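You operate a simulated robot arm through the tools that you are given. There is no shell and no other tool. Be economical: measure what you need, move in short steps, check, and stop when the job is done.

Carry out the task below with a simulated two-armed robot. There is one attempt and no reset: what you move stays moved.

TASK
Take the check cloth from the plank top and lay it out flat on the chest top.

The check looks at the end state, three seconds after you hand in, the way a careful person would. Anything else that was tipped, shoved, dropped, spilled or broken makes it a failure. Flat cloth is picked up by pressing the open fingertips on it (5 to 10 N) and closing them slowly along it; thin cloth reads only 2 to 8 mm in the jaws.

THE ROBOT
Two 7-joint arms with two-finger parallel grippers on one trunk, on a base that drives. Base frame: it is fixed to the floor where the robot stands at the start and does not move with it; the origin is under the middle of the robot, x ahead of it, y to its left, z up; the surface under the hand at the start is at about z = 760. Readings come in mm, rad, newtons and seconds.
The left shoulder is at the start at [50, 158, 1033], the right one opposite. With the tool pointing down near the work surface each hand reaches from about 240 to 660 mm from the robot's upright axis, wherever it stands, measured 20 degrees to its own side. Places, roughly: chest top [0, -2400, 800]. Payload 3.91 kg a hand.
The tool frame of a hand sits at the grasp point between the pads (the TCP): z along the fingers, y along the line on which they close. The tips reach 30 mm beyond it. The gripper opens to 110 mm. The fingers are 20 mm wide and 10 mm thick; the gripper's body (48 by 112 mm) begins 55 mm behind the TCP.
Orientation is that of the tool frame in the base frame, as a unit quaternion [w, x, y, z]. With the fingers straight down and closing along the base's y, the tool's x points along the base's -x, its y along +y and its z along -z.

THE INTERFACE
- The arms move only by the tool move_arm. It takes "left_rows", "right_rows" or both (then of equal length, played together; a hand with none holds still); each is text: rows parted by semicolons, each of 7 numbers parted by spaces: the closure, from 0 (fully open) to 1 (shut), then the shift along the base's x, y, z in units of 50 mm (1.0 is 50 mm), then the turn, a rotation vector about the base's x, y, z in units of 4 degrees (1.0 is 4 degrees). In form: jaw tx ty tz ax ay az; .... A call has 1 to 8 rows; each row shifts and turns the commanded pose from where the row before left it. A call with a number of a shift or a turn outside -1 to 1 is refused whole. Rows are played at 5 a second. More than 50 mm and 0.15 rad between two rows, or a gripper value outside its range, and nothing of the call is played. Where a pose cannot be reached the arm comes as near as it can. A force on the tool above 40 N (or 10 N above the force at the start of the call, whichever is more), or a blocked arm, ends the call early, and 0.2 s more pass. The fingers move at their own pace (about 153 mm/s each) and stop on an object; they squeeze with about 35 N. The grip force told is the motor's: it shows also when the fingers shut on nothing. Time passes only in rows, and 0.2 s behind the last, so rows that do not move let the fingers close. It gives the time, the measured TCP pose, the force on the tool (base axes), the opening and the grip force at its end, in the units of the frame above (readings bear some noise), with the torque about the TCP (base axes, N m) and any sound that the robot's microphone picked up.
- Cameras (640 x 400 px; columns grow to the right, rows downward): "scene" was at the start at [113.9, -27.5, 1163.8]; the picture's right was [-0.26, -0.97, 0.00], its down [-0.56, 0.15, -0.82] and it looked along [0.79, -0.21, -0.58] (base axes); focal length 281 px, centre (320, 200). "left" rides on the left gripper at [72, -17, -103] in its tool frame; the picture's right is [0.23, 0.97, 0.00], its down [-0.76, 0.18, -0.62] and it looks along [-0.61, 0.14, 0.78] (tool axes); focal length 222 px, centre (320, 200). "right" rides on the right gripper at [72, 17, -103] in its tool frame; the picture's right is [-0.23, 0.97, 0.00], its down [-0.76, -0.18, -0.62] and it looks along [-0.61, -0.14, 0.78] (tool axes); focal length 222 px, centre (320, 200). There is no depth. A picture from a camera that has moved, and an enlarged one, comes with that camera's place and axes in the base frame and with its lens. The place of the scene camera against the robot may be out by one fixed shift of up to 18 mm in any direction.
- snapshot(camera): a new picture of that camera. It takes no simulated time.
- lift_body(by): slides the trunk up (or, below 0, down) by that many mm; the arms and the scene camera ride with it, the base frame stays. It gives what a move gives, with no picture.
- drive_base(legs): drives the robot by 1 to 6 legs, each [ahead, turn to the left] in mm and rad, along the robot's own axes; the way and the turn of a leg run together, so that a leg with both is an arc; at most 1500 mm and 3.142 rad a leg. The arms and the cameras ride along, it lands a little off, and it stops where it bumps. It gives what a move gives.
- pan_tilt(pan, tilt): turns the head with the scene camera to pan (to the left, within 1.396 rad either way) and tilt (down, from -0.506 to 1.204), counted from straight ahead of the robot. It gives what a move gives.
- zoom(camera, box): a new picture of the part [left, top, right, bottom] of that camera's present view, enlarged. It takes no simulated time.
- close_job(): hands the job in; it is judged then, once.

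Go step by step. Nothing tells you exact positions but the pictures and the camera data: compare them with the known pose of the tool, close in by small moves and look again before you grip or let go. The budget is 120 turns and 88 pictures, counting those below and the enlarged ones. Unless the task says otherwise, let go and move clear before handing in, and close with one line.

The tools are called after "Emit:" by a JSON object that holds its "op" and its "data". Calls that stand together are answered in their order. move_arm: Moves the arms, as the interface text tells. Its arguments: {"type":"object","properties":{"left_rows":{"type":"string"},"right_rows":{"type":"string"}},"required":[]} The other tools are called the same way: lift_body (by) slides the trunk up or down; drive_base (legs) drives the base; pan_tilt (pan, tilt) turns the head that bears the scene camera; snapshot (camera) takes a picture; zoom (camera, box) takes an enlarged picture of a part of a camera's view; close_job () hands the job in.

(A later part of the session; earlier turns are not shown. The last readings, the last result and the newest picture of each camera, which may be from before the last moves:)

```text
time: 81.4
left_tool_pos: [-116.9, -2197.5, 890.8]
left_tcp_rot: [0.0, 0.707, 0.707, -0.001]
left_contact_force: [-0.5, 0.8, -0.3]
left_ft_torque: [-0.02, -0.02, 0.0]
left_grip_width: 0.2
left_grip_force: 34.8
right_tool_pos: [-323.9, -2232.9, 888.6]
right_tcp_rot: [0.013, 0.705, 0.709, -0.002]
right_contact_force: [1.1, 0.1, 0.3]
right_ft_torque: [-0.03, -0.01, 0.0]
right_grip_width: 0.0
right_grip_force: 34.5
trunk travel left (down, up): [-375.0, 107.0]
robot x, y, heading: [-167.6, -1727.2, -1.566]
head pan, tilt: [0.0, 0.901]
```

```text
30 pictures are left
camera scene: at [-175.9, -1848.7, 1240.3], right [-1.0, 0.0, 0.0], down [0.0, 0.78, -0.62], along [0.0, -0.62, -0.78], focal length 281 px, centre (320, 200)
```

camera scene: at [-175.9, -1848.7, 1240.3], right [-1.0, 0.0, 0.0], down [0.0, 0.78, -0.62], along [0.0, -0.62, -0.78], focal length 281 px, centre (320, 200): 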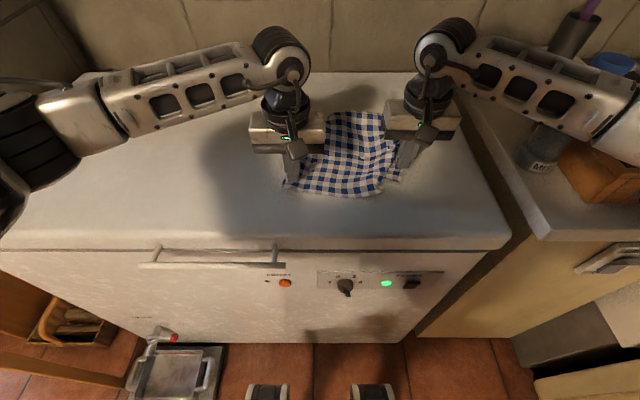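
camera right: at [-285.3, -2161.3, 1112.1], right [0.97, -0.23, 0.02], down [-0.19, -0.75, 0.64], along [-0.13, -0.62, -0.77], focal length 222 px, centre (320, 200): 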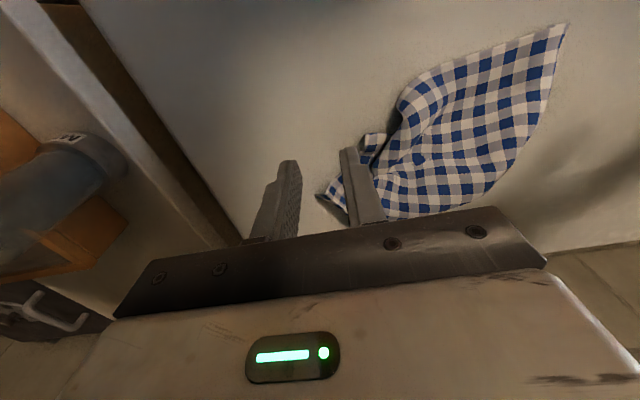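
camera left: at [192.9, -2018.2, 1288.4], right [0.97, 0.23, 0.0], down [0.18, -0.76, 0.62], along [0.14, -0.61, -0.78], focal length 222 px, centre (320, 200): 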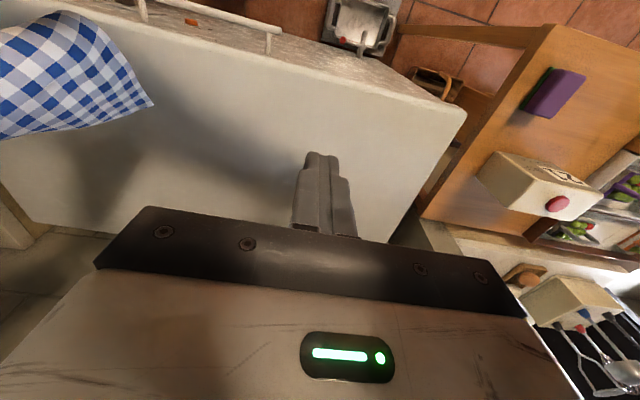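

Both tips are well placed. I press both down and pull them apart: right toward near-right, left slightly left.

Emit:
{"op": "move_arm", "data": {"left_rows": "1 0 0 -0.16 0 0 0; 1 0 0 -0.06 0 0 0; 1 0 0 0 0 0 0; 1 0.1 0.05 0 0 0 0; 1 0.15 0.05 0 0 0 0; 1 0.15 0.05 0 0 0 0; 1 0.15 0.05 0 0 0 0; 1 0 0 0 0 0 0", "right_rows": "1 0 0 -0.12 0 0 0; 1 0 0 -0.06 0 0 0; 1 -0.3 0.25 0 0 0 0; 1 -0.3 0.25 0 0 0 0; 1 -0.3 0.25 0 0 0 0; 1 -0.3 0.25 0 0 0 0; 1 0 0 0 0 0 0; 1 0 0 0 0 0 0"}}

Emit:
{"op": "zoom", "data": {"camera": "scene", "box": [240, 90, 448, 220]}}

```text
time: 83.2
left_tool_pos: [-87.2, -2186.4, 882.3]
left_tcp_rot: [0.0, 0.707, 0.708, -0.002]
left_contact_force: [-3.4, -1.8, 23.4]
left_ft_torque: [-0.09, 0.0, 0.01]
left_grip_width: 0.1
left_grip_force: 34.8
right_tool_pos: [-382.8, -2182.4, 880.8]
right_tcp_rot: [0.015, 0.706, 0.708, -0.002]
right_contact_force: [-0.4, 0.9, -0.2]
right_ft_torque: [0.02, 0.0, 0.02]
right_grip_width: 0.0
right_grip_force: 35.2
trunk travel left (down, up): [-375.0, 107.0]
robot x, y, heading: [-163.5, -1725.9, -1.566]
head pan, tilt: [0.0, 0.901]
```

```text
3.08 times, centred on (344, 155) of scene
camera zoom: at [-176.2, -1847.0, 1240.6], right [-1.0, 0.0, 0.0], down [0.0, 0.78, -0.62], along [0.0, -0.62, -0.78], focal length 865 px, centre (246, 338)
```

zoom: 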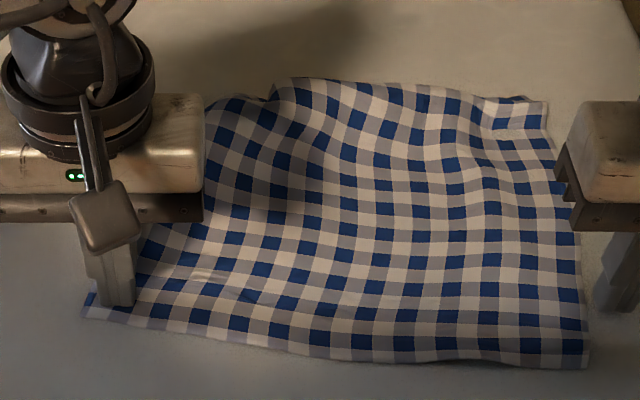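

Excellent: the near and right edges are now out and nearly flat, and only the far-left part is still tucked under. I lift both hands away and look.

Emit:
{"op": "move_arm", "data": {"left_rows": "1 0 0 0.8 0 0 0; 1 0.3 0 0.8 0 0 0; 1 0.8 0.2 0.4 0 0 0; 1 0.8 0.2 0.2 0 0 0; 1 0.8 0.2 0.2 0 0 0; 1 0 0 0 0 0 0", "right_rows": "1 0 0 0.8 0 0 0; 1 -0.2 0 0.8 0 0 0; 1 -0.5 0.3 0.4 0 0 0; 1 -0.5 0.3 0.2 0 0 0; 1 0 0 0 0 0 0; 1 0 0 0 0 0 0"}}

Emit:
{"op": "zoom", "data": {"camera": "scene", "box": [240, 90, 448, 220]}}

Emit:
{"op": "zoom", "data": {"camera": "left", "box": [0, 0, 320, 200]}}

```text
time: 84.6
left_tool_pos: [48.8, -2154.7, 1003.3]
left_tcp_rot: [0.001, 0.707, 0.708, -0.001]
left_contact_force: [1.3, -0.2, -0.2]
left_ft_torque: [0.0, 0.0, 0.0]
left_grip_width: 0.0
left_grip_force: 35.2
right_tool_pos: [-442.1, -2152.7, 991.4]
right_tcp_rot: [0.014, 0.705, 0.709, -0.002]
right_contact_force: [0.3, 0.3, -0.6]
right_ft_torque: [0.01, 0.0, 0.01]
right_grip_width: 0.0
right_grip_force: 34.9
trunk travel left (down, up): [-375.0, 107.0]
robot x, y, heading: [-169.6, -1729.5, -1.568]
head pan, tilt: [0.0, 0.901]
```

```text
3.08 times, centred on (344, 155) of scene
camera zoom: at [-175.7, -1848.6, 1240.3], right [-1.0, 0.0, 0.0], down [0.0, 0.78, -0.62], along [0.0, -0.62, -0.78], focal length 865 px, centre (246, 338)
```

zoom: 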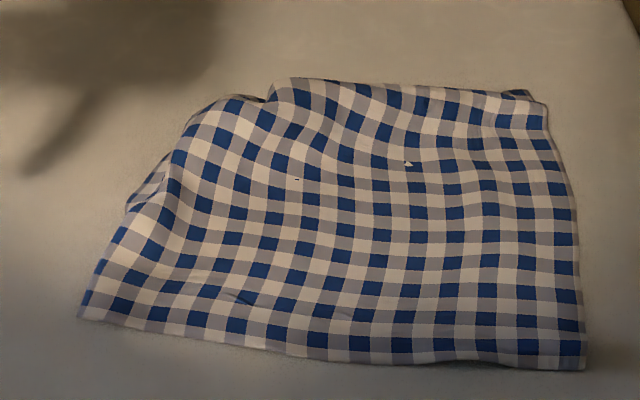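

```text
2.00 times, centred on (160, 100) of left
camera zoom: at [31.4, -2083.6, 1103.9], right [0.97, 0.23, 0.0], down [0.18, -0.76, 0.62], along [0.14, -0.61, -0.78], focal length 444 px, centre (640, 400)
```

zoom: 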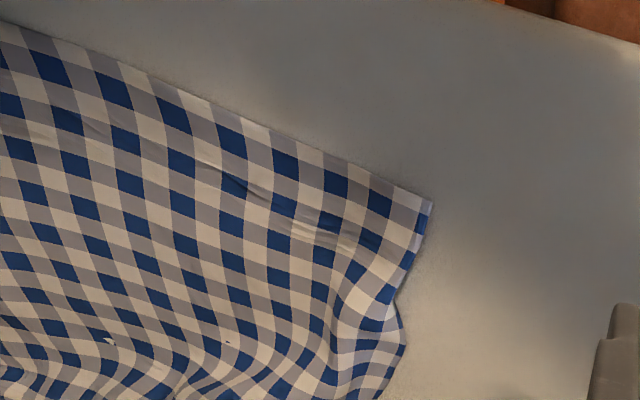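

Near-left D (−78, −2171), near-right (−365, −2133), right edge fine; the far-left corner is tucked under, with a sliver showing at about (−100, −2270). I raise the left hand to view that area.

Emit:
{"op": "move_arm", "data": {"left_rows": "1 -0.1 -0.2 0.8 0 0 0; 1 -0.1 -0.2 0.8 0 0 0; 1 0 0 0 0 0 0"}}

Emit:
{"op": "zoom", "data": {"camera": "left", "box": [80, 40, 336, 200]}}

```text
time: 85.4
left_tool_pos: [36.9, -2176.6, 1081.8]
left_tcp_rot: [0.001, 0.706, 0.708, 0.001]
left_contact_force: [-0.2, 0.3, -0.6]
left_ft_torque: [0.03, -0.01, -0.04]
left_grip_width: 0.0
left_grip_force: 35.1
right_tool_pos: [-442.5, -2153.8, 991.6]
right_tcp_rot: [0.014, 0.706, 0.708, -0.002]
right_contact_force: [-0.4, -0.1, 0.7]
right_ft_torque: [0.01, -0.05, -0.03]
right_grip_width: 0.0
right_grip_force: 35.2
trunk travel left (down, up): [-375.0, 107.0]
robot x, y, heading: [-165.4, -1726.2, -1.567]
head pan, tilt: [0.0, 0.901]
```

```text
2.50 times, centred on (208, 120) of left
camera zoom: at [20.8, -2104.5, 1183.5], right [0.97, 0.23, 0.0], down [0.18, -0.76, 0.62], along [0.14, -0.61, -0.78], focal length 555 px, centre (600, 400)
```

zoom: 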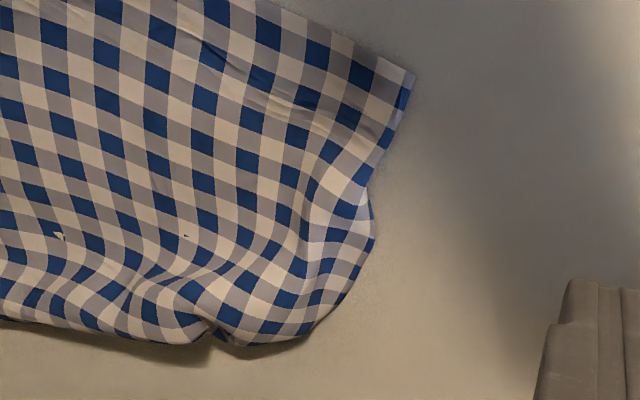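

The fold runs along the far-left contour near (−128, −2343), with the corner flap underneath. I'll pinch the cloth just inside that fold with the left hand, lift so the flap hangs out, and re-lay it.

Emit:
{"op": "move_arm", "data": {"left_rows": "0.55 -0.49 -0.38 -0.455 0 0 0; 0.55 -0.49 -0.38 -0.455 0 0 0; 0.55 -0.49 -0.38 -0.455 0 0 0; 0.55 -0.49 -0.38 -0.455 0 0 0; 0.55 -0.49 -0.38 -0.455 0 0 0; 0.55 -0.49 -0.38 -0.455 0 0 0; 0.55 -0.49 -0.38 -0.455 0 0 0; 0.55 -0.49 -0.38 -0.3 0 0 0"}}

Emit:
{"op": "move_arm", "data": {"left_rows": "0.55 0 0 -0.2 0 0 0; 0.55 0 0 0 0 0 0"}}

Emit:
{"op": "snapshot", "data": {"camera": "left"}}

```text
time: 87.2
left_tool_pos: [-150.7, -2321.7, 910.5]
left_tcp_rot: [0.001, 0.708, 0.707, -0.001]
left_contact_force: [0.0, 0.1, 0.0]
left_ft_torque: [-0.01, 0.04, 0.04]
left_grip_width: 49.5
left_grip_force: 0.2
left hand out of reach, approached as far as the arm can: row 8
right_tool_pos: [-440.9, -2152.7, 992.0]
right_tcp_rot: [0.013, 0.706, 0.708, -0.003]
right_contact_force: [0.8, 0.7, 0.0]
right_ft_torque: [0.0, 0.02, -0.02]
right_grip_width: 0.0
right_grip_force: 34.8
trunk travel left (down, up): [-375.0, 107.0]
robot x, y, heading: [-168.0, -1728.1, -1.566]
head pan, tilt: [0.0, 0.901]
```

```text
time: 87.8
left_tool_pos: [-150.1, -2321.8, 900.5]
left_tcp_rot: [-0.001, 0.706, 0.708, 0.0]
left_contact_force: [0.2, -0.1, 0.1]
left_ft_torque: [0.03, 0.01, 0.01]
left_grip_width: 49.3
left_grip_force: 0.0
right_tool_pos: [-441.3, -2152.6, 992.6]
right_tcp_rot: [0.014, 0.705, 0.709, -0.002]
right_contact_force: [-0.4, 0.2, 0.1]
right_ft_torque: [0.04, -0.01, -0.02]
right_grip_width: 0.0
right_grip_force: 34.8
trunk travel left (down, up): [-375.0, 107.0]
robot x, y, heading: [-165.3, -1731.3, -1.566]
head pan, tilt: [0.0, 0.901]
```

```text
25 pictures are left
camera left: at [-166.4, -2249.3, 1002.5], right [0.97, 0.23, 0.0], down [0.18, -0.76, 0.62], along [0.14, -0.61, -0.78], focal length 222 px, centre (320, 200)
```

left: 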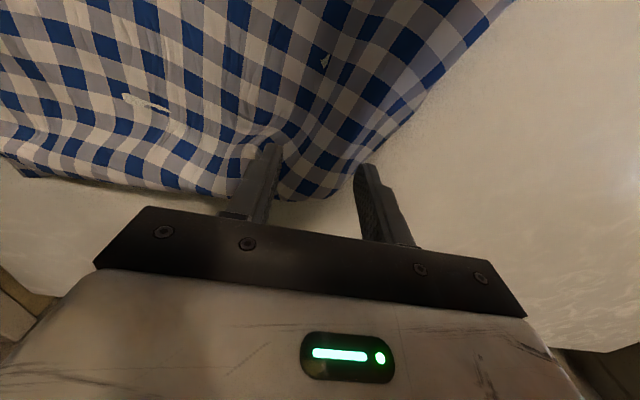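

Emit:
{"op": "move_arm", "data": {"left_rows": "0.55 -0.2 0.24 -0.2 0 0 0; 0.55 0 0 -0.12 0 0 0; 0.55 0 0 0 0 0 0"}}

```text
time: 88.6
left_tool_pos: [-159.1, -2309.3, 884.9]
left_tcp_rot: [0.0, 0.706, 0.708, 0.001]
left_contact_force: [0.7, -0.3, 1.1]
left_ft_torque: [0.0, 0.05, -0.01]
left_grip_width: 49.8
left_grip_force: 0.2
right_tool_pos: [-440.7, -2153.8, 991.0]
right_tcp_rot: [0.014, 0.705, 0.709, -0.002]
right_contact_force: [-1.0, -0.7, 0.1]
right_ft_torque: [0.02, -0.02, -0.02]
right_grip_width: 0.2
right_grip_force: 35.7
trunk travel left (down, up): [-375.0, 107.0]
robot x, y, heading: [-166.8, -1730.9, -1.568]
head pan, tilt: [0.0, 0.901]
```

Emit:
{"op": "move_arm", "data": {"left_rows": "0.55 0 0 -0.07 0 0 0; 0.55 0 0 0 0 0 0"}}

```text
time: 89.2
left_tool_pos: [-160.0, -2311.1, 882.7]
left_tcp_rot: [0.0, 0.707, 0.707, -0.002]
left_contact_force: [0.7, 0.2, 13.3]
left_ft_torque: [-0.07, 0.43, 0.02]
left_grip_width: 49.3
left_grip_force: 0.1
right_tool_pos: [-441.5, -2152.1, 991.1]
right_tcp_rot: [0.014, 0.705, 0.709, -0.002]
right_contact_force: [0.4, 0.1, 0.1]
right_ft_torque: [-0.01, 0.0, -0.02]
right_grip_width: 0.1
right_grip_force: 34.8
trunk travel left (down, up): [-375.0, 107.0]
robot x, y, heading: [-163.2, -1723.1, -1.566]
head pan, tilt: [0.0, 0.901]
```

Emit:
{"op": "move_arm", "data": {"left_rows": "0.57 0 0 0.018 0 0 0; 0.62 0 0 0 0 0 0; 0.67 0 0 0 0 0 0; 0.72 0 0 0 0 0 0; 0.77 0 0 0 0 0 0; 0.82 0 0 0 0 0 0; 0.87 0 0 0 0 0 0; 0.91 0 0 0 0 0 0"}}

Emit:
{"op": "move_arm", "data": {"left_rows": "0.94 0 0 0 0 0 0; 0.97 0 0 0 0 0 0; 1 0 0 0 0 0 0; 1 0 0 0 0 0 0; 1 0 0 0 0 0 0"}}

```text
time: 91.0
left_tool_pos: [-158.4, -2310.0, 883.1]
left_tcp_rot: [0.0, 0.706, 0.708, -0.001]
left_contact_force: [1.1, -0.1, 15.1]
left_ft_torque: [-0.07, 0.15, -0.03]
left_grip_width: 9.2
left_grip_force: 0.1
right_tool_pos: [-442.3, -2153.3, 991.9]
right_tcp_rot: [0.013, 0.706, 0.708, -0.001]
right_contact_force: [-0.1, 0.7, -0.5]
right_ft_torque: [0.0, 0.0, -0.03]
right_grip_width: 0.0
right_grip_force: 34.4
trunk travel left (down, up): [-375.0, 107.0]
robot x, y, heading: [-169.6, -1728.6, -1.564]
head pan, tilt: [0.0, 0.901]
```

```text
time: 92.2
left_tool_pos: [-158.3, -2309.2, 882.1]
left_tcp_rot: [0.001, 0.706, 0.708, -0.001]
left_contact_force: [-0.7, -2.0, 15.2]
left_ft_torque: [-0.14, 0.12, 0.02]
left_grip_width: 3.2
left_grip_force: 34.9
right_tool_pos: [-442.2, -2152.7, 992.4]
right_tcp_rot: [0.014, 0.706, 0.708, -0.002]
right_contact_force: [-0.3, -0.1, 0.3]
right_ft_torque: [0.01, 0.02, 0.03]
right_grip_width: 0.1
right_grip_force: 34.2
trunk travel left (down, up): [-375.0, 107.0]
robot x, y, heading: [-164.2, -1730.4, -1.566]
head pan, tilt: [0.0, 0.901]
```

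The pinch holds at 3.2 mm. I lift 120 mm and look.

Emit:
{"op": "move_arm", "data": {"left_rows": "1 0 0 0.4 0 0 0; 1 0 0 0.4 0 0 0; 1 0 0 0.4 0 0 0; 1 0 0 0.4 0 0 0; 1 0 0 0.4 0 0 0; 1 0 0 0.4 0 0 0; 1 0 0 0 0 0 0; 1 0 0 0 0 0 0"}}

Emit:
{"op": "zoom", "data": {"camera": "scene", "box": [240, 70, 448, 200]}}

```text
time: 94.0
left_tool_pos: [-158.5, -2310.8, 1002.0]
left_tcp_rot: [-0.001, 0.706, 0.708, -0.001]
left_contact_force: [-0.6, 0.0, 0.4]
left_ft_torque: [0.0, 0.01, 0.02]
left_grip_width: 3.0
left_grip_force: 34.7
right_tool_pos: [-442.4, -2153.6, 991.7]
right_tcp_rot: [0.015, 0.706, 0.708, -0.002]
right_contact_force: [-0.2, 0.3, -0.1]
right_ft_torque: [-0.06, 0.01, 0.04]
right_grip_width: 0.0
right_grip_force: 34.9
trunk travel left (down, up): [-375.0, 107.0]
robot x, y, heading: [-166.8, -1730.7, -1.57]
head pan, tilt: [0.0, 0.901]
```

```text
3.08 times, centred on (344, 135) of scene
camera zoom: at [-175.6, -1848.5, 1240.3], right [-1.0, 0.0, 0.0], down [0.0, 0.78, -0.62], along [0.0, -0.62, -0.78], focal length 865 px, centre (246, 400)
```

zoom: 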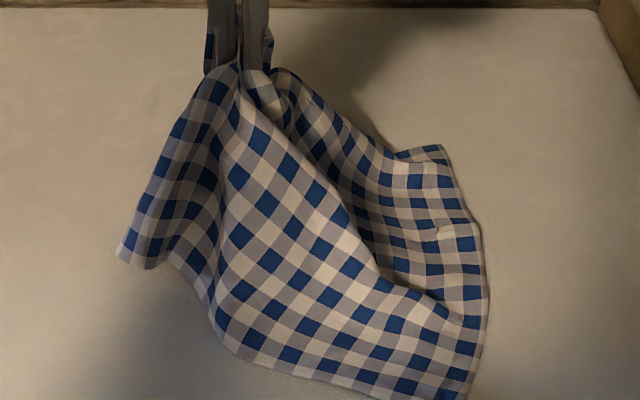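

Emit:
{"op": "snapshot", "data": {"camera": "left"}}

```text
23 pictures are left
camera left: at [-176.1, -2238.3, 1103.7], right [0.97, 0.23, 0.0], down [0.18, -0.76, 0.62], along [0.14, -0.61, -0.78], focal length 222 px, centre (320, 200)
```

left: 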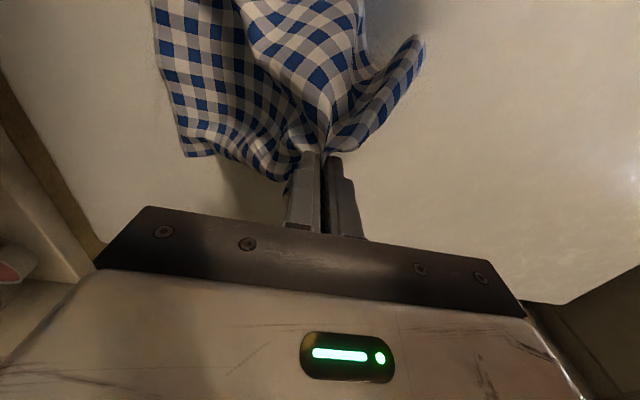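

The pinched cloth hangs with the flap behind the fingers. I lower it while moving inward so the flap trails outward, then look.

Emit:
{"op": "move_arm", "data": {"left_rows": "1 0 0 -0.5 0 0 0; 1 -0.2 0.15 -0.3 0 0 0; 1 -0.26 0.2 -0.34 0 0 0; 1 -0.26 0.2 -0.34 0 0 0; 1 -0.26 0.2 -0.34 0 0 0; 1 -0.26 0.2 -0.34 0 0 0; 1 0 0 -0.15 0 0 0; 1 0 0 0 0 0 0"}}

Emit:
{"op": "zoom", "data": {"camera": "scene", "box": [240, 70, 448, 200]}}

Emit:
{"op": "snapshot", "data": {"camera": "left"}}

```text
time: 95.8
left_tool_pos: [-222.2, -2262.6, 887.0]
left_tcp_rot: [0.001, 0.706, 0.708, -0.001]
left_contact_force: [-1.9, -2.3, 10.7]
left_ft_torque: [-0.04, -0.01, 0.03]
left_grip_width: 3.4
left_grip_force: 35.3
right_tool_pos: [-441.4, -2152.3, 991.6]
right_tcp_rot: [0.014, 0.706, 0.708, -0.002]
right_contact_force: [0.5, 1.0, 0.6]
right_ft_torque: [-0.02, -0.01, -0.03]
right_grip_width: 0.0
right_grip_force: 34.7
trunk travel left (down, up): [-375.0, 107.0]
robot x, y, heading: [-165.7, -1730.3, -1.563]
head pan, tilt: [0.0, 0.901]
```

```text
3.08 times, centred on (344, 135) of scene
camera zoom: at [-175.6, -1847.7, 1240.5], right [-1.0, 0.0, 0.0], down [0.0, 0.78, -0.62], along [0.0, -0.62, -0.78], focal length 865 px, centre (246, 400)
```

zoom: 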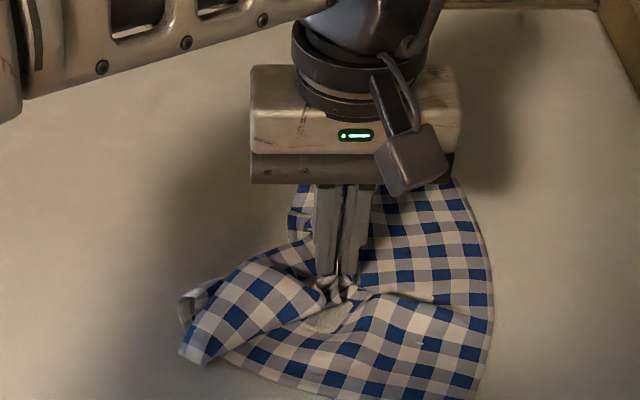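

```text
21 pictures are left
camera left: at [-238.3, -2189.2, 988.9], right [0.97, 0.23, 0.0], down [0.18, -0.76, 0.62], along [0.14, -0.61, -0.78], focal length 222 px, centre (320, 200)
```

left: 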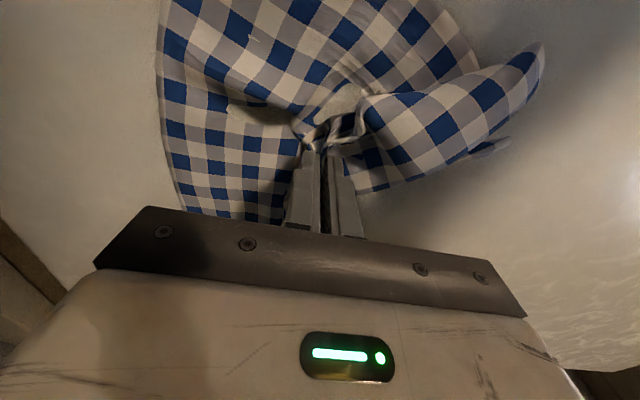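

I release, raise the hand out of the way, and view the result.

Emit:
{"op": "move_arm", "data": {"left_rows": "0.9 0 0 0.02 0 0 0; 0.7 0 0 0 0 0 0; 0.7 0 0 0.8 0 0 0; 0.7 0 0 0.9 0 0 0; 0.7 0.6 0.3 0.6 0 0 0; 0.7 0.9 0.2 0.3 0 0 0; 1 0.9 0.2 0 0 0 0; 1 0.9 0.2 0 0 0 0"}}

Emit:
{"op": "zoom", "data": {"camera": "scene", "box": [240, 70, 448, 200]}}

```text
time: 97.6
left_tool_pos: [-56.4, -2217.9, 1018.1]
left_tcp_rot: [0.0, 0.707, 0.707, 0.0]
left_contact_force: [1.0, -0.8, 0.7]
left_ft_torque: [0.0, 0.0, 0.01]
left_grip_width: 0.1
left_grip_force: 35.3
right_tool_pos: [-442.2, -2152.9, 990.6]
right_tcp_rot: [0.012, 0.705, 0.709, -0.003]
right_contact_force: [-0.2, 0.7, 0.1]
right_ft_torque: [0.02, 0.03, -0.01]
right_grip_width: 0.2
right_grip_force: 35.1
trunk travel left (down, up): [-375.0, 107.0]
robot x, y, heading: [-166.7, -1734.1, -1.568]
head pan, tilt: [0.0, 0.901]
```

```text
3.08 times, centred on (344, 135) of scene
camera zoom: at [-175.0, -1848.4, 1240.3], right [-1.0, 0.0, 0.0], down [0.0, 0.78, -0.62], along [0.0, -0.62, -0.78], focal length 865 px, centre (246, 400)
```

zoom: 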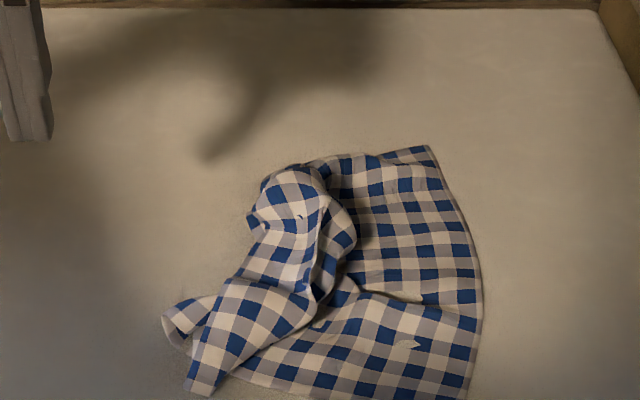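

Emit:
{"op": "zoom", "data": {"camera": "left", "box": [60, 20, 348, 200]}}

```text
2.22 times, centred on (204, 110) of left
camera zoom: at [-72.7, -2145.7, 1119.5], right [0.97, 0.23, 0.0], down [0.18, -0.76, 0.62], along [0.14, -0.61, -0.78], focal length 494 px, centre (578, 400)
```

zoom: 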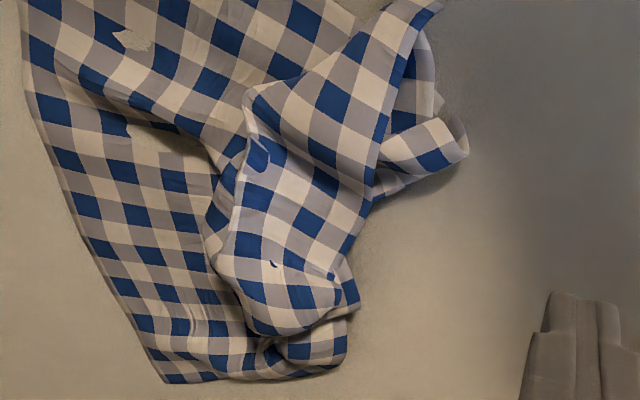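

The left part forms a pleat lying toward the right, with the cloth's left edge on top. I anchor the right part with the right tips, and with the left tips press on the top strip at about (−178, −2262) and drag left.

Emit:
{"op": "move_arm", "data": {"left_rows": "1 -0.49 -0.18 -0.45 0 0 0; 1 -0.49 -0.18 -0.45 0 0 0; 1 -0.49 -0.18 -0.45 0 0 0; 1 -0.49 -0.18 -0.45 0 0 0; 1 -0.49 -0.18 -0.45 0 0 0; 1 0 0 0 0 0 0", "right_rows": "1 0.41 -0.43 -0.42 0 0 0; 1 0.41 -0.43 -0.42 0 0 0; 1 0.41 -0.43 -0.42 0 0 0; 1 0.41 -0.43 -0.42 0 0 0; 1 0.41 -0.43 -0.42 0 0 0; 1 0 0 -0.1 0 0 0"}}

Emit:
{"op": "move_arm", "data": {"left_rows": "1 0 0 -0.2 0 0 0; 1 0 0 0 0 0 0", "right_rows": "1 0 0 0 0 0 0; 1 0 0 0 0 0 0"}}

```text
time: 99.0
left_tool_pos: [-179.1, -2262.3, 904.4]
left_tcp_rot: [-0.001, 0.706, 0.708, 0.0]
left_contact_force: [0.1, 0.0, 0.4]
left_ft_torque: [-0.01, 0.03, -0.04]
left_grip_width: 0.0
left_grip_force: 35.4
right_tool_pos: [-339.7, -2259.1, 879.9]
right_tcp_rot: [0.013, 0.705, 0.709, -0.001]
right_contact_force: [-0.3, -0.1, -0.1]
right_ft_torque: [0.02, -0.03, -0.01]
right_grip_width: 0.0
right_grip_force: 35.1
trunk travel left (down, up): [-375.0, 107.0]
robot x, y, heading: [-167.7, -1731.9, -1.568]
head pan, tilt: [0.0, 0.901]
```

```text
time: 99.6
left_tool_pos: [-180.4, -2262.9, 895.5]
left_tcp_rot: [0.0, 0.706, 0.708, 0.0]
left_contact_force: [0.0, 0.4, 0.8]
left_ft_torque: [0.0, 0.03, 0.01]
left_grip_width: 0.0
left_grip_force: 34.8
right_tool_pos: [-339.5, -2259.8, 881.0]
right_tcp_rot: [0.014, 0.705, 0.709, -0.002]
right_contact_force: [-0.2, 0.5, 0.9]
right_ft_torque: [0.01, 0.0, 0.0]
right_grip_width: 0.0
right_grip_force: 34.8
trunk travel left (down, up): [-375.0, 107.0]
robot x, y, heading: [-165.9, -1726.2, -1.569]
head pan, tilt: [0.0, 0.901]
```

Emit:
{"op": "move_arm", "data": {"left_rows": "1 0 0 -0.12 0 0 0; 1 0 0 0 0 0 0", "right_rows": "1 0 0 -0.06 0 0 0; 1 0 0 0 0 0 0"}}

```text
time: 100.2
left_tool_pos: [-179.0, -2262.7, 889.7]
left_tcp_rot: [0.0, 0.707, 0.708, -0.001]
left_contact_force: [0.5, 0.5, 1.0]
left_ft_torque: [0.01, 0.03, 0.01]
left_grip_width: 0.0
left_grip_force: 35.1
right_tool_pos: [-340.8, -2260.2, 880.6]
right_tcp_rot: [0.015, 0.706, 0.708, -0.003]
right_contact_force: [-0.3, 1.7, 9.9]
right_ft_torque: [0.15, 0.08, 0.0]
right_grip_width: 0.0
right_grip_force: 35.1
trunk travel left (down, up): [-375.0, 107.0]
robot x, y, heading: [-164.6, -1727.2, -1.57]
head pan, tilt: [0.0, 0.901]
```

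Emit:
{"op": "move_arm", "data": {"left_rows": "1 0 0 -0.07 0 0 0; 1 0.05 0 -0.03 0 0 0; 1 0.3 -0.05 0 0 0 0; 1 0.4 -0.08 0 0 0 0; 1 0.4 -0.1 0 0 0 0; 1 0.4 -0.1 0 0 0 0; 1 0.4 -0.1 0 0 0 0; 1 0 0 0 0 0 0"}}

Emit:
{"op": "zoom", "data": {"camera": "scene", "box": [240, 70, 448, 200]}}

```text
time: 102.0
left_tool_pos: [-81.2, -2284.4, 883.8]
left_tcp_rot: [0.001, 0.706, 0.708, -0.001]
left_contact_force: [0.5, -0.4, 0.3]
left_ft_torque: [-0.02, -0.02, 0.02]
left_grip_width: 0.0
left_grip_force: 34.5
right_tool_pos: [-339.7, -2258.3, 879.8]
right_tcp_rot: [0.014, 0.706, 0.708, -0.002]
right_contact_force: [-1.1, -0.7, 18.3]
right_ft_torque: [0.08, 0.15, 0.03]
right_grip_width: 0.0
right_grip_force: 34.5
trunk travel left (down, up): [-375.0, 107.0]
robot x, y, heading: [-162.1, -1727.3, -1.569]
head pan, tilt: [0.0, 0.901]
```

```text
3.08 times, centred on (344, 135) of scene
camera zoom: at [-175.2, -1847.2, 1240.5], right [-1.0, 0.0, 0.0], down [0.0, 0.78, -0.62], along [0.0, -0.62, -0.78], focal length 865 px, centre (246, 400)
```

zoom: 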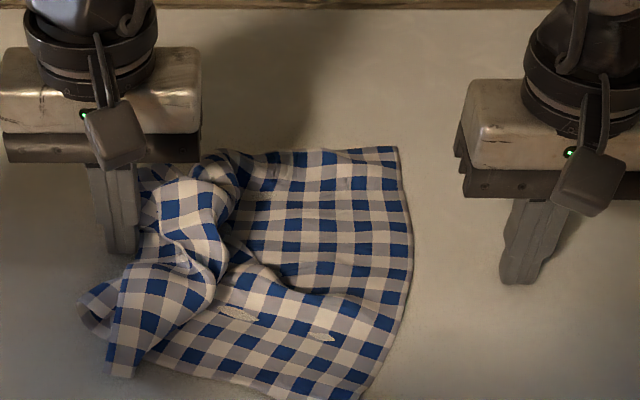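

The whole cloth slid left because the right tips were just off its edge. I reposition: right anchor at (−258, −2262) on the cloth, left tips on the strip at (−131, −2286).

Emit:
{"op": "move_arm", "data": {"left_rows": "1 0 0 0.6 0 0 0; 1 -0.5 0 0 0 0 0; 1 -0.5 0 0 0 0 0; 1 0 0 0 0 0 0; 1 0 0 -0.4 0 0 0; 1 0 0 0 0 0 0", "right_rows": "1 0 0 0.5 0 0 0; 1 0.55 0 0 0 0 0; 1 0.55 0 0 0 0 0; 1 0.54 0 0 0 0 0; 1 0 0 -0.4 0 0 0; 1 0 0 -0.12 0 0 0"}}

Emit:
{"op": "move_arm", "data": {"left_rows": "1 0 0 -0.12 0 0 0; 1 0 0 0 0 0 0", "right_rows": "1 0 0 -0.02 0 0 0; 1 0 0 0 0 0 0"}}

```text
time: 103.4
left_tool_pos: [-131.6, -2282.2, 895.0]
left_tcp_rot: [0.0, 0.706, 0.708, 0.0]
left_contact_force: [0.4, -0.1, 0.6]
left_ft_torque: [-0.01, 0.0, 0.01]
left_grip_width: 0.0
left_grip_force: 34.6
right_tool_pos: [-258.0, -2260.8, 882.3]
right_tcp_rot: [0.017, 0.706, 0.708, -0.003]
right_contact_force: [-3.6, 2.2, 22.0]
right_ft_torque: [0.21, 0.22, 0.03]
right_grip_width: 0.1
right_grip_force: 34.8
trunk travel left (down, up): [-375.0, 107.0]
robot x, y, heading: [-163.5, -1728.8, -1.57]
head pan, tilt: [0.0, 0.901]
```

```text
time: 104.0
left_tool_pos: [-130.5, -2281.9, 889.7]
left_tcp_rot: [0.002, 0.706, 0.708, -0.001]
left_contact_force: [0.5, 0.5, 0.5]
left_ft_torque: [-0.03, -0.01, 0.05]
left_grip_width: 0.0
left_grip_force: 35.2
right_tool_pos: [-258.4, -2259.6, 882.2]
right_tcp_rot: [0.019, 0.706, 0.708, -0.004]
right_contact_force: [-4.3, -1.3, 33.0]
right_ft_torque: [0.23, 0.33, 0.05]
right_grip_width: 0.0
right_grip_force: 34.8
trunk travel left (down, up): [-375.0, 107.0]
robot x, y, heading: [-165.8, -1726.8, -1.565]
head pan, tilt: [0.0, 0.901]
```

Emit:
{"op": "move_arm", "data": {"left_rows": "1 0 0 -0.09 0 0 0; 1 0.2 0 0 0 0 0; 1 0.3 0 0 0 0 0; 1 0.3 0 0 0 0 0; 1 0.3 -0.03 0 0 0 0; 1 0.3 -0.03 0 0 0 0; 1 0.3 -0.03 0 0 0 0; 1 0 0 0 0 0 0", "right_rows": "1 0 0 0.02 0 0 0; 1 0 0 0 0 0 0; 1 0 0 0 0 0 0; 1 0 0 0 0 0 0; 1 0 0 0 0 0 0; 1 0 0 0 0 0 0; 1 0 0 0 0 0 0; 1 0 0 0 0 0 0"}}

Emit:
{"op": "zoom", "data": {"camera": "scene", "box": [200, 70, 408, 200]}}

```text
time: 105.8
left_tool_pos: [-46.7, -2288.0, 885.0]
left_tcp_rot: [0.001, 0.707, 0.708, 0.0]
left_contact_force: [0.0, -0.2, 1.9]
left_ft_torque: [-0.01, 0.01, 0.03]
left_grip_width: 0.0
left_grip_force: 35.0
right_tool_pos: [-258.1, -2260.8, 880.7]
right_tcp_rot: [0.017, 0.706, 0.708, -0.004]
right_contact_force: [-4.4, -3.1, 28.4]
right_ft_torque: [0.12, 0.26, 0.08]
right_grip_width: 0.2
right_grip_force: 35.1
trunk travel left (down, up): [-375.0, 107.0]
robot x, y, heading: [-168.6, -1727.5, -1.567]
head pan, tilt: [0.0, 0.901]
```

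```text
3.08 times, centred on (304, 135) of scene
camera zoom: at [-175.5, -1846.3, 1240.6], right [-1.0, 0.0, 0.0], down [0.0, 0.78, -0.62], along [0.0, -0.62, -0.78], focal length 865 px, centre (369, 400)
```

zoom: 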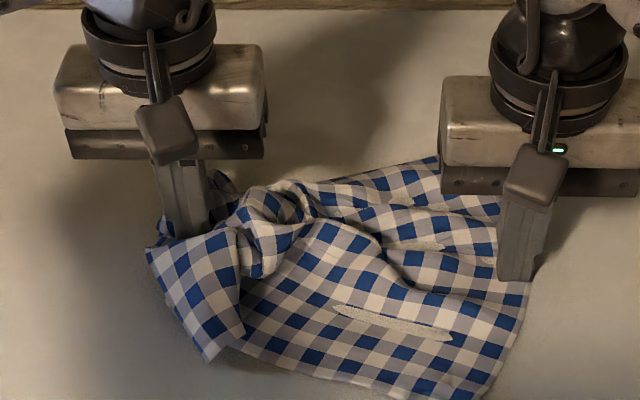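

The pleat is opening. I press slightly more and continue dragging left and slightly away.

Emit:
{"op": "move_arm", "data": {"left_rows": "1 0 0 -0.05 0 0 0; 1 0.25 -0.1 0 0 0 0; 1 0.3 -0.15 0 0 0 0; 1 0.3 -0.15 0 0 0 0; 1 0.3 -0.15 0 0 0 0; 1 0.3 -0.15 0 0 0 0; 1 0 0 0 0 0 0"}}

Emit:
{"op": "zoom", "data": {"camera": "scene", "box": [200, 70, 408, 200]}}

```text
time: 107.4
left_tool_pos: [25.4, -2321.7, 883.9]
left_tcp_rot: [0.0, 0.707, 0.708, -0.002]
left_contact_force: [-6.5, 2.8, 12.6]
left_ft_torque: [-0.04, 0.1, -0.03]
left_grip_width: 0.0
left_grip_force: 34.4
right_tool_pos: [-255.9, -2259.4, 881.2]
right_tcp_rot: [0.018, 0.705, 0.709, -0.003]
right_contact_force: [2.9, -5.1, 25.2]
right_ft_torque: [0.06, 0.02, 0.01]
right_grip_width: 0.0
right_grip_force: 35.0
trunk travel left (down, up): [-375.0, 107.0]
robot x, y, heading: [-163.0, -1727.4, -1.568]
head pan, tilt: [0.0, 0.901]
```

```text
3.08 times, centred on (304, 135) of scene
camera zoom: at [-175.8, -1845.4, 1240.7], right [-1.0, 0.0, 0.0], down [0.0, 0.78, -0.62], along [0.0, -0.62, -0.78], focal length 865 px, centre (369, 400)
```

zoom: 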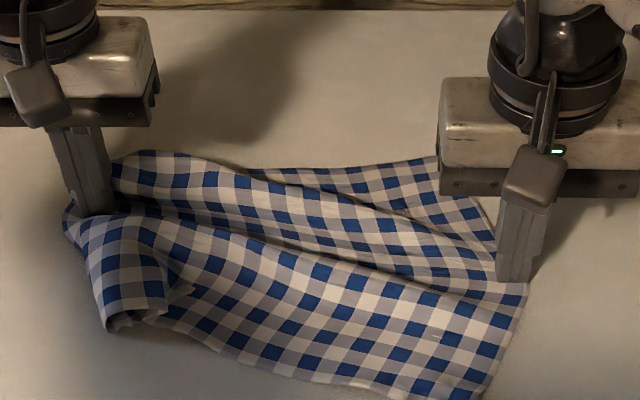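

Very good: the left part is out. I lift both hands to see what remains.

Emit:
{"op": "move_arm", "data": {"left_rows": "1 0 0 0.8 0 0 0; 1 0.5 0.2 0.7 0 0 0; 1 0.7 0.4 0.4 0 0 0; 1 0.7 0.4 0.3 0 0 0; 1 0 0 0 0 0 0", "right_rows": "1 0 0 0.8 0 0 0; 1 -0.5 0.2 0.7 0 0 0; 1 -0.7 0.4 0.4 0 0 0; 1 -0.7 0.4 0.3 0 0 0; 1 -0.7 0 0 0 0 0"}}

Emit:
{"op": "zoom", "data": {"camera": "scene", "box": [200, 80, 408, 210]}}

```text
time: 108.6
left_tool_pos: [121.6, -2273.6, 990.4]
left_tcp_rot: [0.0, 0.707, 0.708, -0.001]
left_contact_force: [-0.7, -0.5, -0.2]
left_ft_torque: [0.02, -0.03, 0.01]
left_grip_width: 0.0
left_grip_force: 35.2
right_tool_pos: [-388.9, -2209.6, 986.2]
right_tcp_rot: [0.014, 0.705, 0.709, -0.002]
right_contact_force: [-0.5, 0.1, 0.6]
right_ft_torque: [-0.01, 0.0, -0.04]
right_grip_width: 0.0
right_grip_force: 34.9
trunk travel left (down, up): [-375.0, 107.0]
robot x, y, heading: [-167.7, -1731.0, -1.566]
head pan, tilt: [0.0, 0.901]
```

```text
3.08 times, centred on (304, 145) of scene
camera zoom: at [-176.1, -1848.5, 1240.3], right [-1.0, 0.0, 0.0], down [0.0, 0.78, -0.62], along [0.0, -0.62, -0.78], focal length 865 px, centre (369, 369)
```

zoom: 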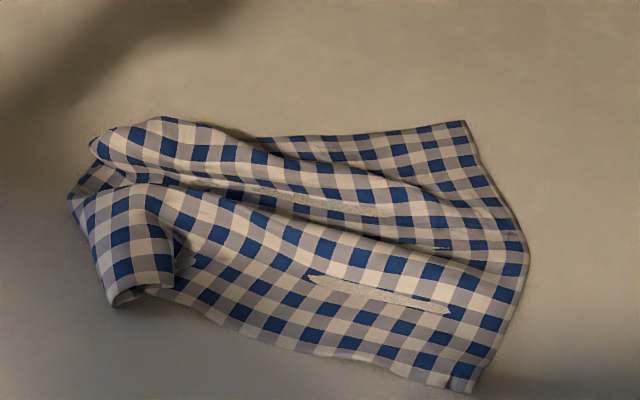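

Emit:
{"op": "zoom", "data": {"camera": "left", "box": [0, 0, 320, 200]}}

```text
2.00 times, centred on (160, 100) of left
camera zoom: at [104.1, -2200.1, 1092.7], right [0.97, 0.23, 0.0], down [0.18, -0.76, 0.62], along [0.14, -0.61, -0.78], focal length 444 px, centre (640, 400)
```

zoom: 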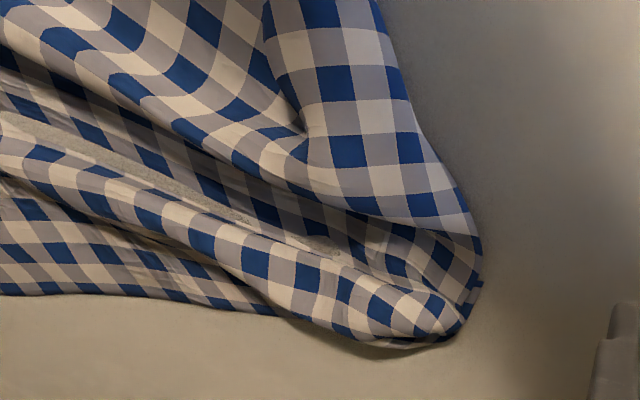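

The left edge is gathered near (15, −2320) with ridges radiating from it. I press on the far ridge at (−8, −2335) and drag it away, then press the near flap and drag it toward me.

Emit:
{"op": "move_arm", "data": {"left_rows": "1 -0.645 -0.31 -0.45 0 0 0; 1 -0.645 -0.31 -0.45 0 0 0; 1 -0.645 -0.31 -0.45 0 0 0; 1 -0.645 -0.31 -0.45 0 0 0; 1 0 0 -0.28 0 0 0; 1 0 0 -0.06 0 0 0; 1 0 0 0 0 0 0"}}

```text
time: 110.2
left_tool_pos: [-8.4, -2335.7, 884.8]
left_tcp_rot: [0.0, 0.706, 0.708, 0.0]
left_contact_force: [-0.4, 0.0, 3.7]
left_ft_torque: [-0.02, -0.02, 0.01]
left_grip_width: 0.0
left_grip_force: 35.3
right_tool_pos: [-389.0, -2209.9, 986.3]
right_tcp_rot: [0.013, 0.706, 0.708, -0.002]
right_contact_force: [-0.1, 0.5, -1.3]
right_ft_torque: [0.01, 0.02, 0.03]
right_grip_width: 0.0
right_grip_force: 34.7
trunk travel left (down, up): [-375.0, 107.0]
robot x, y, heading: [-166.5, -1729.0, -1.567]
head pan, tilt: [0.0, 0.901]
```

Emit:
{"op": "move_arm", "data": {"left_rows": "1 0 0 -0.04 0 0 0; 1 0.05 -0.25 0 0 0 0; 1 0.05 -0.25 0 0 0 0; 1 0.05 -0.25 0 0 0 0; 1 0.05 -0.25 0 0 0 0; 1 0 0 0 0 0 0"}}

Emit:
{"op": "move_arm", "data": {"left_rows": "1 0 0 0.7 0 0 0; 1 0 0.8 0.3 0 0 0; 1 0 0.8 0 0 0 0; 1 -0.1 0.6 0 0 0 0; 1 0 0 0 0 0 0"}}

Emit:
{"op": "zoom", "data": {"camera": "scene", "box": [200, 80, 408, 210]}}

```text
time: 111.6
left_tool_pos: [-1.5, -2357.8, 883.7]
left_tcp_rot: [0.0, 0.707, 0.708, 0.0]
left_contact_force: [-0.8, -0.1, 4.8]
left_ft_torque: [-0.03, -0.03, 0.0]
left_grip_width: 0.0
left_grip_force: 35.2
left hand out of reach, approached as far as the arm can: row 4, 5
right_tool_pos: [-388.8, -2210.5, 987.1]
right_tcp_rot: [0.014, 0.706, 0.708, -0.001]
right_contact_force: [-0.5, -0.4, -0.1]
right_ft_torque: [0.01, 0.01, 0.03]
right_grip_width: 0.1
right_grip_force: 34.8
trunk travel left (down, up): [-375.0, 107.0]
robot x, y, heading: [-163.0, -1727.3, -1.567]
head pan, tilt: [0.0, 0.901]
```

```text
time: 112.8
left_tool_pos: [-4.4, -2248.0, 932.1]
left_tcp_rot: [0.0, 0.706, 0.708, 0.0]
left_contact_force: [-0.1, 0.1, 0.0]
left_ft_torque: [0.0, 0.01, -0.02]
left_grip_width: 0.1
left_grip_force: 34.9
right_tool_pos: [-388.1, -2211.0, 986.8]
right_tcp_rot: [0.014, 0.706, 0.708, -0.002]
right_contact_force: [0.3, -0.5, 0.0]
right_ft_torque: [0.01, 0.02, 0.03]
right_grip_width: 0.0
right_grip_force: 35.3
trunk travel left (down, up): [-375.0, 107.0]
robot x, y, heading: [-167.0, -1733.1, -1.564]
head pan, tilt: [0.0, 0.901]
```

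```text
3.08 times, centred on (304, 145) of scene
camera zoom: at [-175.5, -1848.6, 1240.3], right [-1.0, 0.0, 0.0], down [0.0, 0.78, -0.62], along [0.0, -0.62, -0.78], focal length 865 px, centre (369, 369)
```

zoom: 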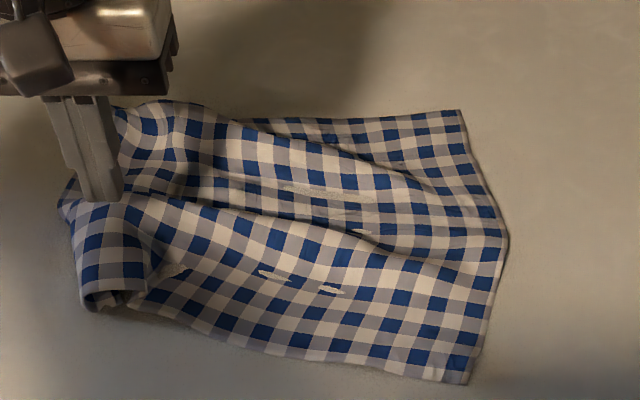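

Better. Now I press on the near-left flap and drag it left and toward me.

Emit:
{"op": "move_arm", "data": {"left_rows": "1 -0.3 0.2 -0.4 0 0 0; 1 0 0 -0.4 0 0 0; 1 0 0 -0.12 0 0 0; 1 0 0 0 0 0 0"}}

```text
time: 113.8
left_tool_pos: [-21.5, -2239.6, 886.5]
left_tcp_rot: [0.0, 0.707, 0.708, 0.001]
left_contact_force: [-0.8, -0.1, 1.2]
left_ft_torque: [-0.02, -0.01, -0.02]
left_grip_width: 0.0
left_grip_force: 34.6
right_tool_pos: [-388.7, -2209.7, 986.0]
right_tcp_rot: [0.014, 0.706, 0.708, -0.002]
right_contact_force: [-1.1, 0.1, -0.3]
right_ft_torque: [-0.03, 0.0, 0.01]
right_grip_width: 0.1
right_grip_force: 35.1
trunk travel left (down, up): [-375.0, 107.0]
robot x, y, heading: [-164.6, -1730.6, -1.564]
head pan, tilt: [0.0, 0.901]
```

Emit:
{"op": "move_arm", "data": {"left_rows": "1 0 0 -0.08 0 0 0; 1 0.3 0.2 0 0 0 0; 1 0.3 0.25 0 0 0 0; 1 0.3 0.25 0 0 0 0; 1 0.3 0.25 0 0 0 0; 1 0.2 0.3 0 0 0 0; 1 0 0 0 0 0 0"}}

Emit:
{"op": "zoom", "data": {"camera": "scene", "box": [200, 80, 408, 210]}}

```text
time: 115.4
left_tool_pos: [50.2, -2175.0, 883.8]
left_tcp_rot: [0.001, 0.706, 0.708, 0.0]
left_contact_force: [0.8, 0.8, -1.0]
left_ft_torque: [0.0, 0.01, 0.01]
left_grip_width: 0.0
left_grip_force: 35.0
right_tool_pos: [-389.3, -2210.5, 987.5]
right_tcp_rot: [0.014, 0.706, 0.708, -0.002]
right_contact_force: [1.1, 0.2, -0.3]
right_ft_torque: [-0.04, -0.03, 0.03]
right_grip_width: 0.0
right_grip_force: 34.6
trunk travel left (down, up): [-375.0, 107.0]
robot x, y, heading: [-163.7, -1727.0, -1.567]
head pan, tilt: [0.0, 0.901]
```

```text
3.08 times, centred on (304, 145) of scene
camera zoom: at [-175.6, -1848.5, 1240.3], right [-1.0, 0.0, 0.0], down [0.0, 0.78, -0.62], along [0.0, -0.62, -0.78], focal length 865 px, centre (369, 369)
```

zoom: 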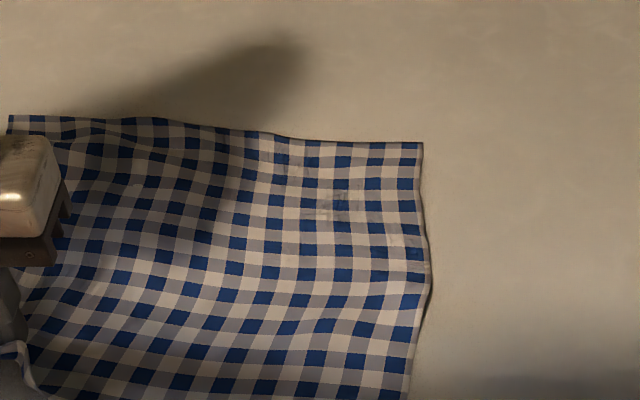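

Wonderful: the cloth opened out almost fully. I lift the hand clear and view the whole.

Emit:
{"op": "move_arm", "data": {"left_rows": "1 0 0 0.7 0 0 0; 1 0.3 0 0.8 0 0 0; 1 0.9 0.2 0.2 0 0 0; 1 0.9 0.2 0.2 0 0 0; 1 0.9 0.1 0.2 0 0 0; 1 0.6 0 0 0 0 0"}}

Emit:
{"op": "snapshot", "data": {"camera": "scene"}}

Emit:
{"op": "zoom", "data": {"camera": "scene", "box": [180, 100, 388, 230]}}

```text
time: 116.8
left_tool_pos: [230.5, -2148.9, 987.2]
left_tcp_rot: [0.0, 0.707, 0.708, 0.0]
left_contact_force: [0.2, -0.5, -0.2]
left_ft_torque: [0.01, -0.03, -0.02]
left_grip_width: 0.0
left_grip_force: 35.1
right_tool_pos: [-387.9, -2210.3, 987.3]
right_tcp_rot: [0.014, 0.706, 0.708, -0.003]
right_contact_force: [1.1, -0.1, 0.8]
right_ft_torque: [0.0, 0.02, 0.03]
right_grip_width: 0.0
right_grip_force: 35.4
trunk travel left (down, up): [-375.0, 107.0]
robot x, y, heading: [-163.8, -1727.2, -1.569]
head pan, tilt: [0.0, 0.901]
```

```text
11 pictures are left
camera scene: at [-175.4, -1848.5, 1240.3], right [-1.0, 0.0, 0.0], down [0.0, 0.78, -0.62], along [0.0, -0.62, -0.78], focal length 281 px, centre (320, 200)
```

scene: 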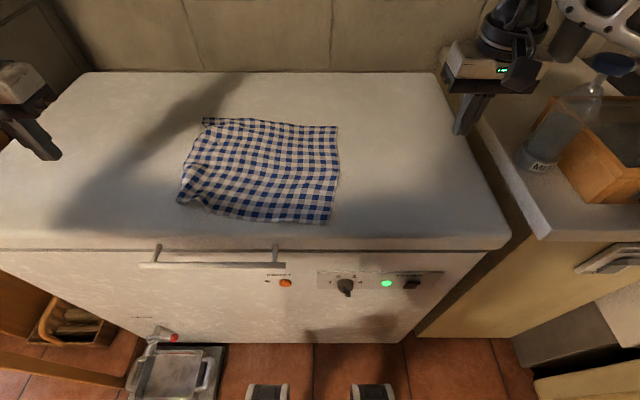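

```text
3.08 times, centred on (284, 165) of scene
camera zoom: at [-175.4, -1848.5, 1240.3], right [-1.0, 0.0, 0.0], down [0.0, 0.78, -0.62], along [0.0, -0.62, -0.78], focal length 865 px, centre (431, 308)
```

zoom: 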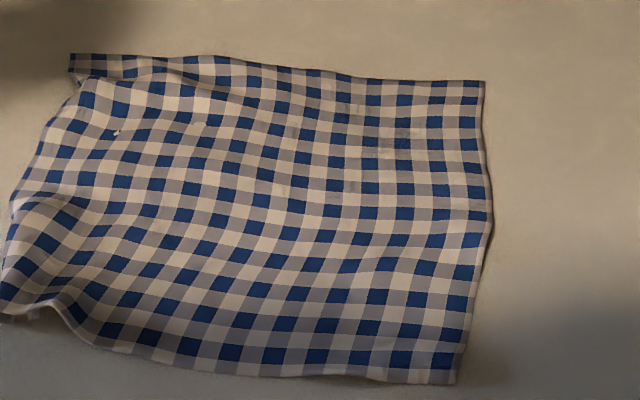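

The cloth is nearly flat, with only a hump near the near-left corner (72, −2157), which should be at about (120, −2136). I anchor with the right tips mid-cloth and pull that corner out with the left.

Emit:
{"op": "move_arm", "data": {"left_rows": "1 -0.68 -0.116 -0.2 0 0 0; 1 -0.68 -0.116 -0.3 0 0 0; 1 -0.68 -0.116 -0.3 0 0 0; 1 -0.68 -0.116 -0.3 0 0 0; 1 -0.68 -0.116 -0.4 0 0 0; 1 0 0 -0.4 0 0 0; 1 0 0 -0.12 0 0 0", "right_rows": "1 0.8 0.12 -0.3 0 0 0; 1 0.8 0.12 -0.3 0 0 0; 1 0.8 0.12 -0.3 0 0 0; 1 0.8 0.12 -0.3 0 0 0; 1 0.8 0.12 -0.3 0 0 0; 1 0.8 0.12 -0.3 0 0 0; 1 0 0 -0.26 0 0 0"}}

```text
time: 118.4
left_tool_pos: [58.1, -2178.7, 885.6]
left_tcp_rot: [0.0, 0.706, 0.708, 0.0]
left_contact_force: [0.0, -0.2, 0.4]
left_ft_torque: [0.0, 0.01, 0.03]
left_grip_width: 0.1
left_grip_force: 34.8
right_tool_pos: [-146.7, -2174.3, 884.4]
right_tcp_rot: [0.014, 0.706, 0.708, -0.001]
right_contact_force: [0.5, -0.1, -0.4]
right_ft_torque: [0.02, 0.03, 0.01]
right_grip_width: 0.0
right_grip_force: 35.1
trunk travel left (down, up): [-375.0, 107.0]
robot x, y, heading: [-168.0, -1725.3, -1.573]
head pan, tilt: [0.0, 0.901]
```

Emit:
{"op": "move_arm", "data": {"left_rows": "1 0 0 -0.1 0 0 0; 1 0 0 0 0 0 0; 1 0.25 0.1 0 0 0 0; 1 0.25 0.12 0 0 0 0; 1 0.25 0.12 0 0 0 0; 1 0.2 0.12 0 0 0 0; 1 0 0 0 0 0 0", "right_rows": "1 0 0 -0.12 0 0 0; 1 0 0 0 0 0 0; 1 0 0 0 0 0 0; 1 0 0 0 0 0 0; 1 0 0 0 0 0 0; 1 0 0 0 0 0 0; 1 0 0 0 0 0 0"}}

Emit:
{"op": "zoom", "data": {"camera": "scene", "box": [160, 100, 368, 230]}}

```text
time: 120.0
left_tool_pos: [107.4, -2156.1, 883.7]
left_tcp_rot: [0.001, 0.706, 0.708, -0.001]
left_contact_force: [-2.3, -2.2, 3.1]
left_ft_torque: [0.0, 0.08, 0.0]
left_grip_width: 0.0
left_grip_force: 34.7
right_tool_pos: [-147.7, -2174.4, 880.5]
right_tcp_rot: [0.017, 0.706, 0.708, -0.003]
right_contact_force: [0.3, -2.5, 30.6]
right_ft_torque: [0.15, 0.19, 0.03]
right_grip_width: 0.0
right_grip_force: 35.2
trunk travel left (down, up): [-375.0, 107.0]
robot x, y, heading: [-168.3, -1727.5, -1.564]
head pan, tilt: [0.0, 0.901]
```

```text
3.08 times, centred on (264, 165) of scene
camera zoom: at [-175.9, -1846.5, 1240.7], right [-1.0, 0.0, 0.0], down [0.0, 0.78, -0.62], along [0.0, -0.62, -0.78], focal length 865 px, centre (492, 308)
```

zoom: 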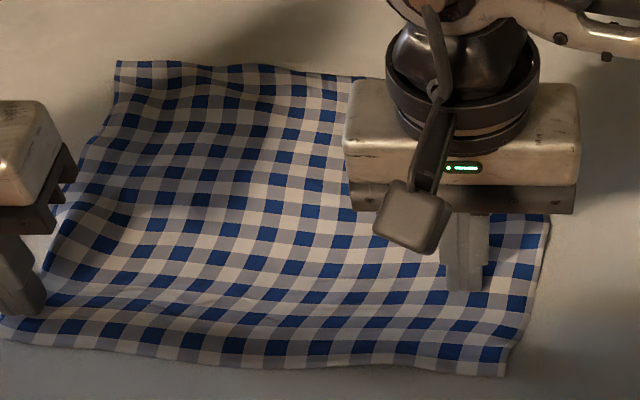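

The corner pulled out nicely. I lift both hands straight up, move them aside, and inspect.

Emit:
{"op": "move_arm", "data": {"left_rows": "1 0 0 0.8 0 0 0; 1 0 0 0.9 0 0 0; 1 0.8 0.2 0.3 0 0 0; 1 0.8 0.2 0.2 0 0 0; 1 0.8 0.2 0 0 0 0; 1 0 0 0 0 0 0", "right_rows": "1 0 0 0.8 0 0 0; 1 0 0 0.9 0 0 0; 1 -0.9 0 0.2 0 0 0; 1 -0.9 0 0 0 0 0; 1 -0.9 0 0 0 0 0; 1 -0.9 0 0 0 0 0"}}

Emit:
{"op": "zoom", "data": {"camera": "scene", "box": [160, 100, 368, 230]}}

```text
time: 121.4
left_tool_pos: [226.7, -2125.6, 990.7]
left_tcp_rot: [0.0, 0.707, 0.707, 0.001]
left_contact_force: [0.3, -0.4, -0.2]
left_ft_torque: [0.0, 0.0, -0.03]
left_grip_width: 0.0
left_grip_force: 34.7
right_tool_pos: [-330.3, -2174.5, 974.0]
right_tcp_rot: [0.013, 0.706, 0.709, -0.001]
right_contact_force: [-0.5, -0.5, -0.5]
right_ft_torque: [-0.03, -0.01, 0.03]
right_grip_width: 0.1
right_grip_force: 35.0
trunk travel left (down, up): [-375.0, 107.0]
robot x, y, heading: [-165.2, -1729.7, -1.572]
head pan, tilt: [0.0, 0.901]
```

```text
3.08 times, centred on (264, 165) of scene
camera zoom: at [-176.2, -1848.4, 1240.3], right [-1.0, 0.0, 0.0], down [0.0, 0.78, -0.62], along [0.0, -0.62, -0.78], focal length 865 px, centre (492, 308)
```

zoom: 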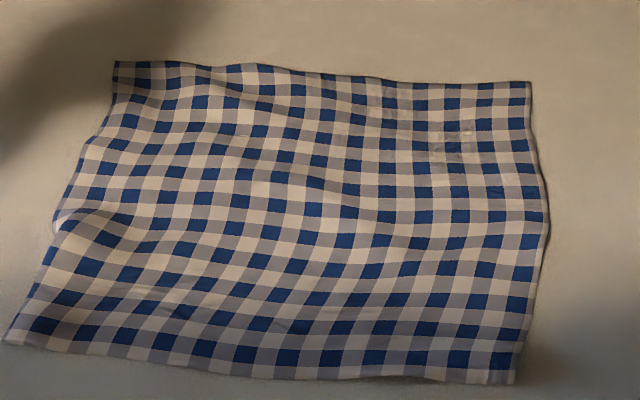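

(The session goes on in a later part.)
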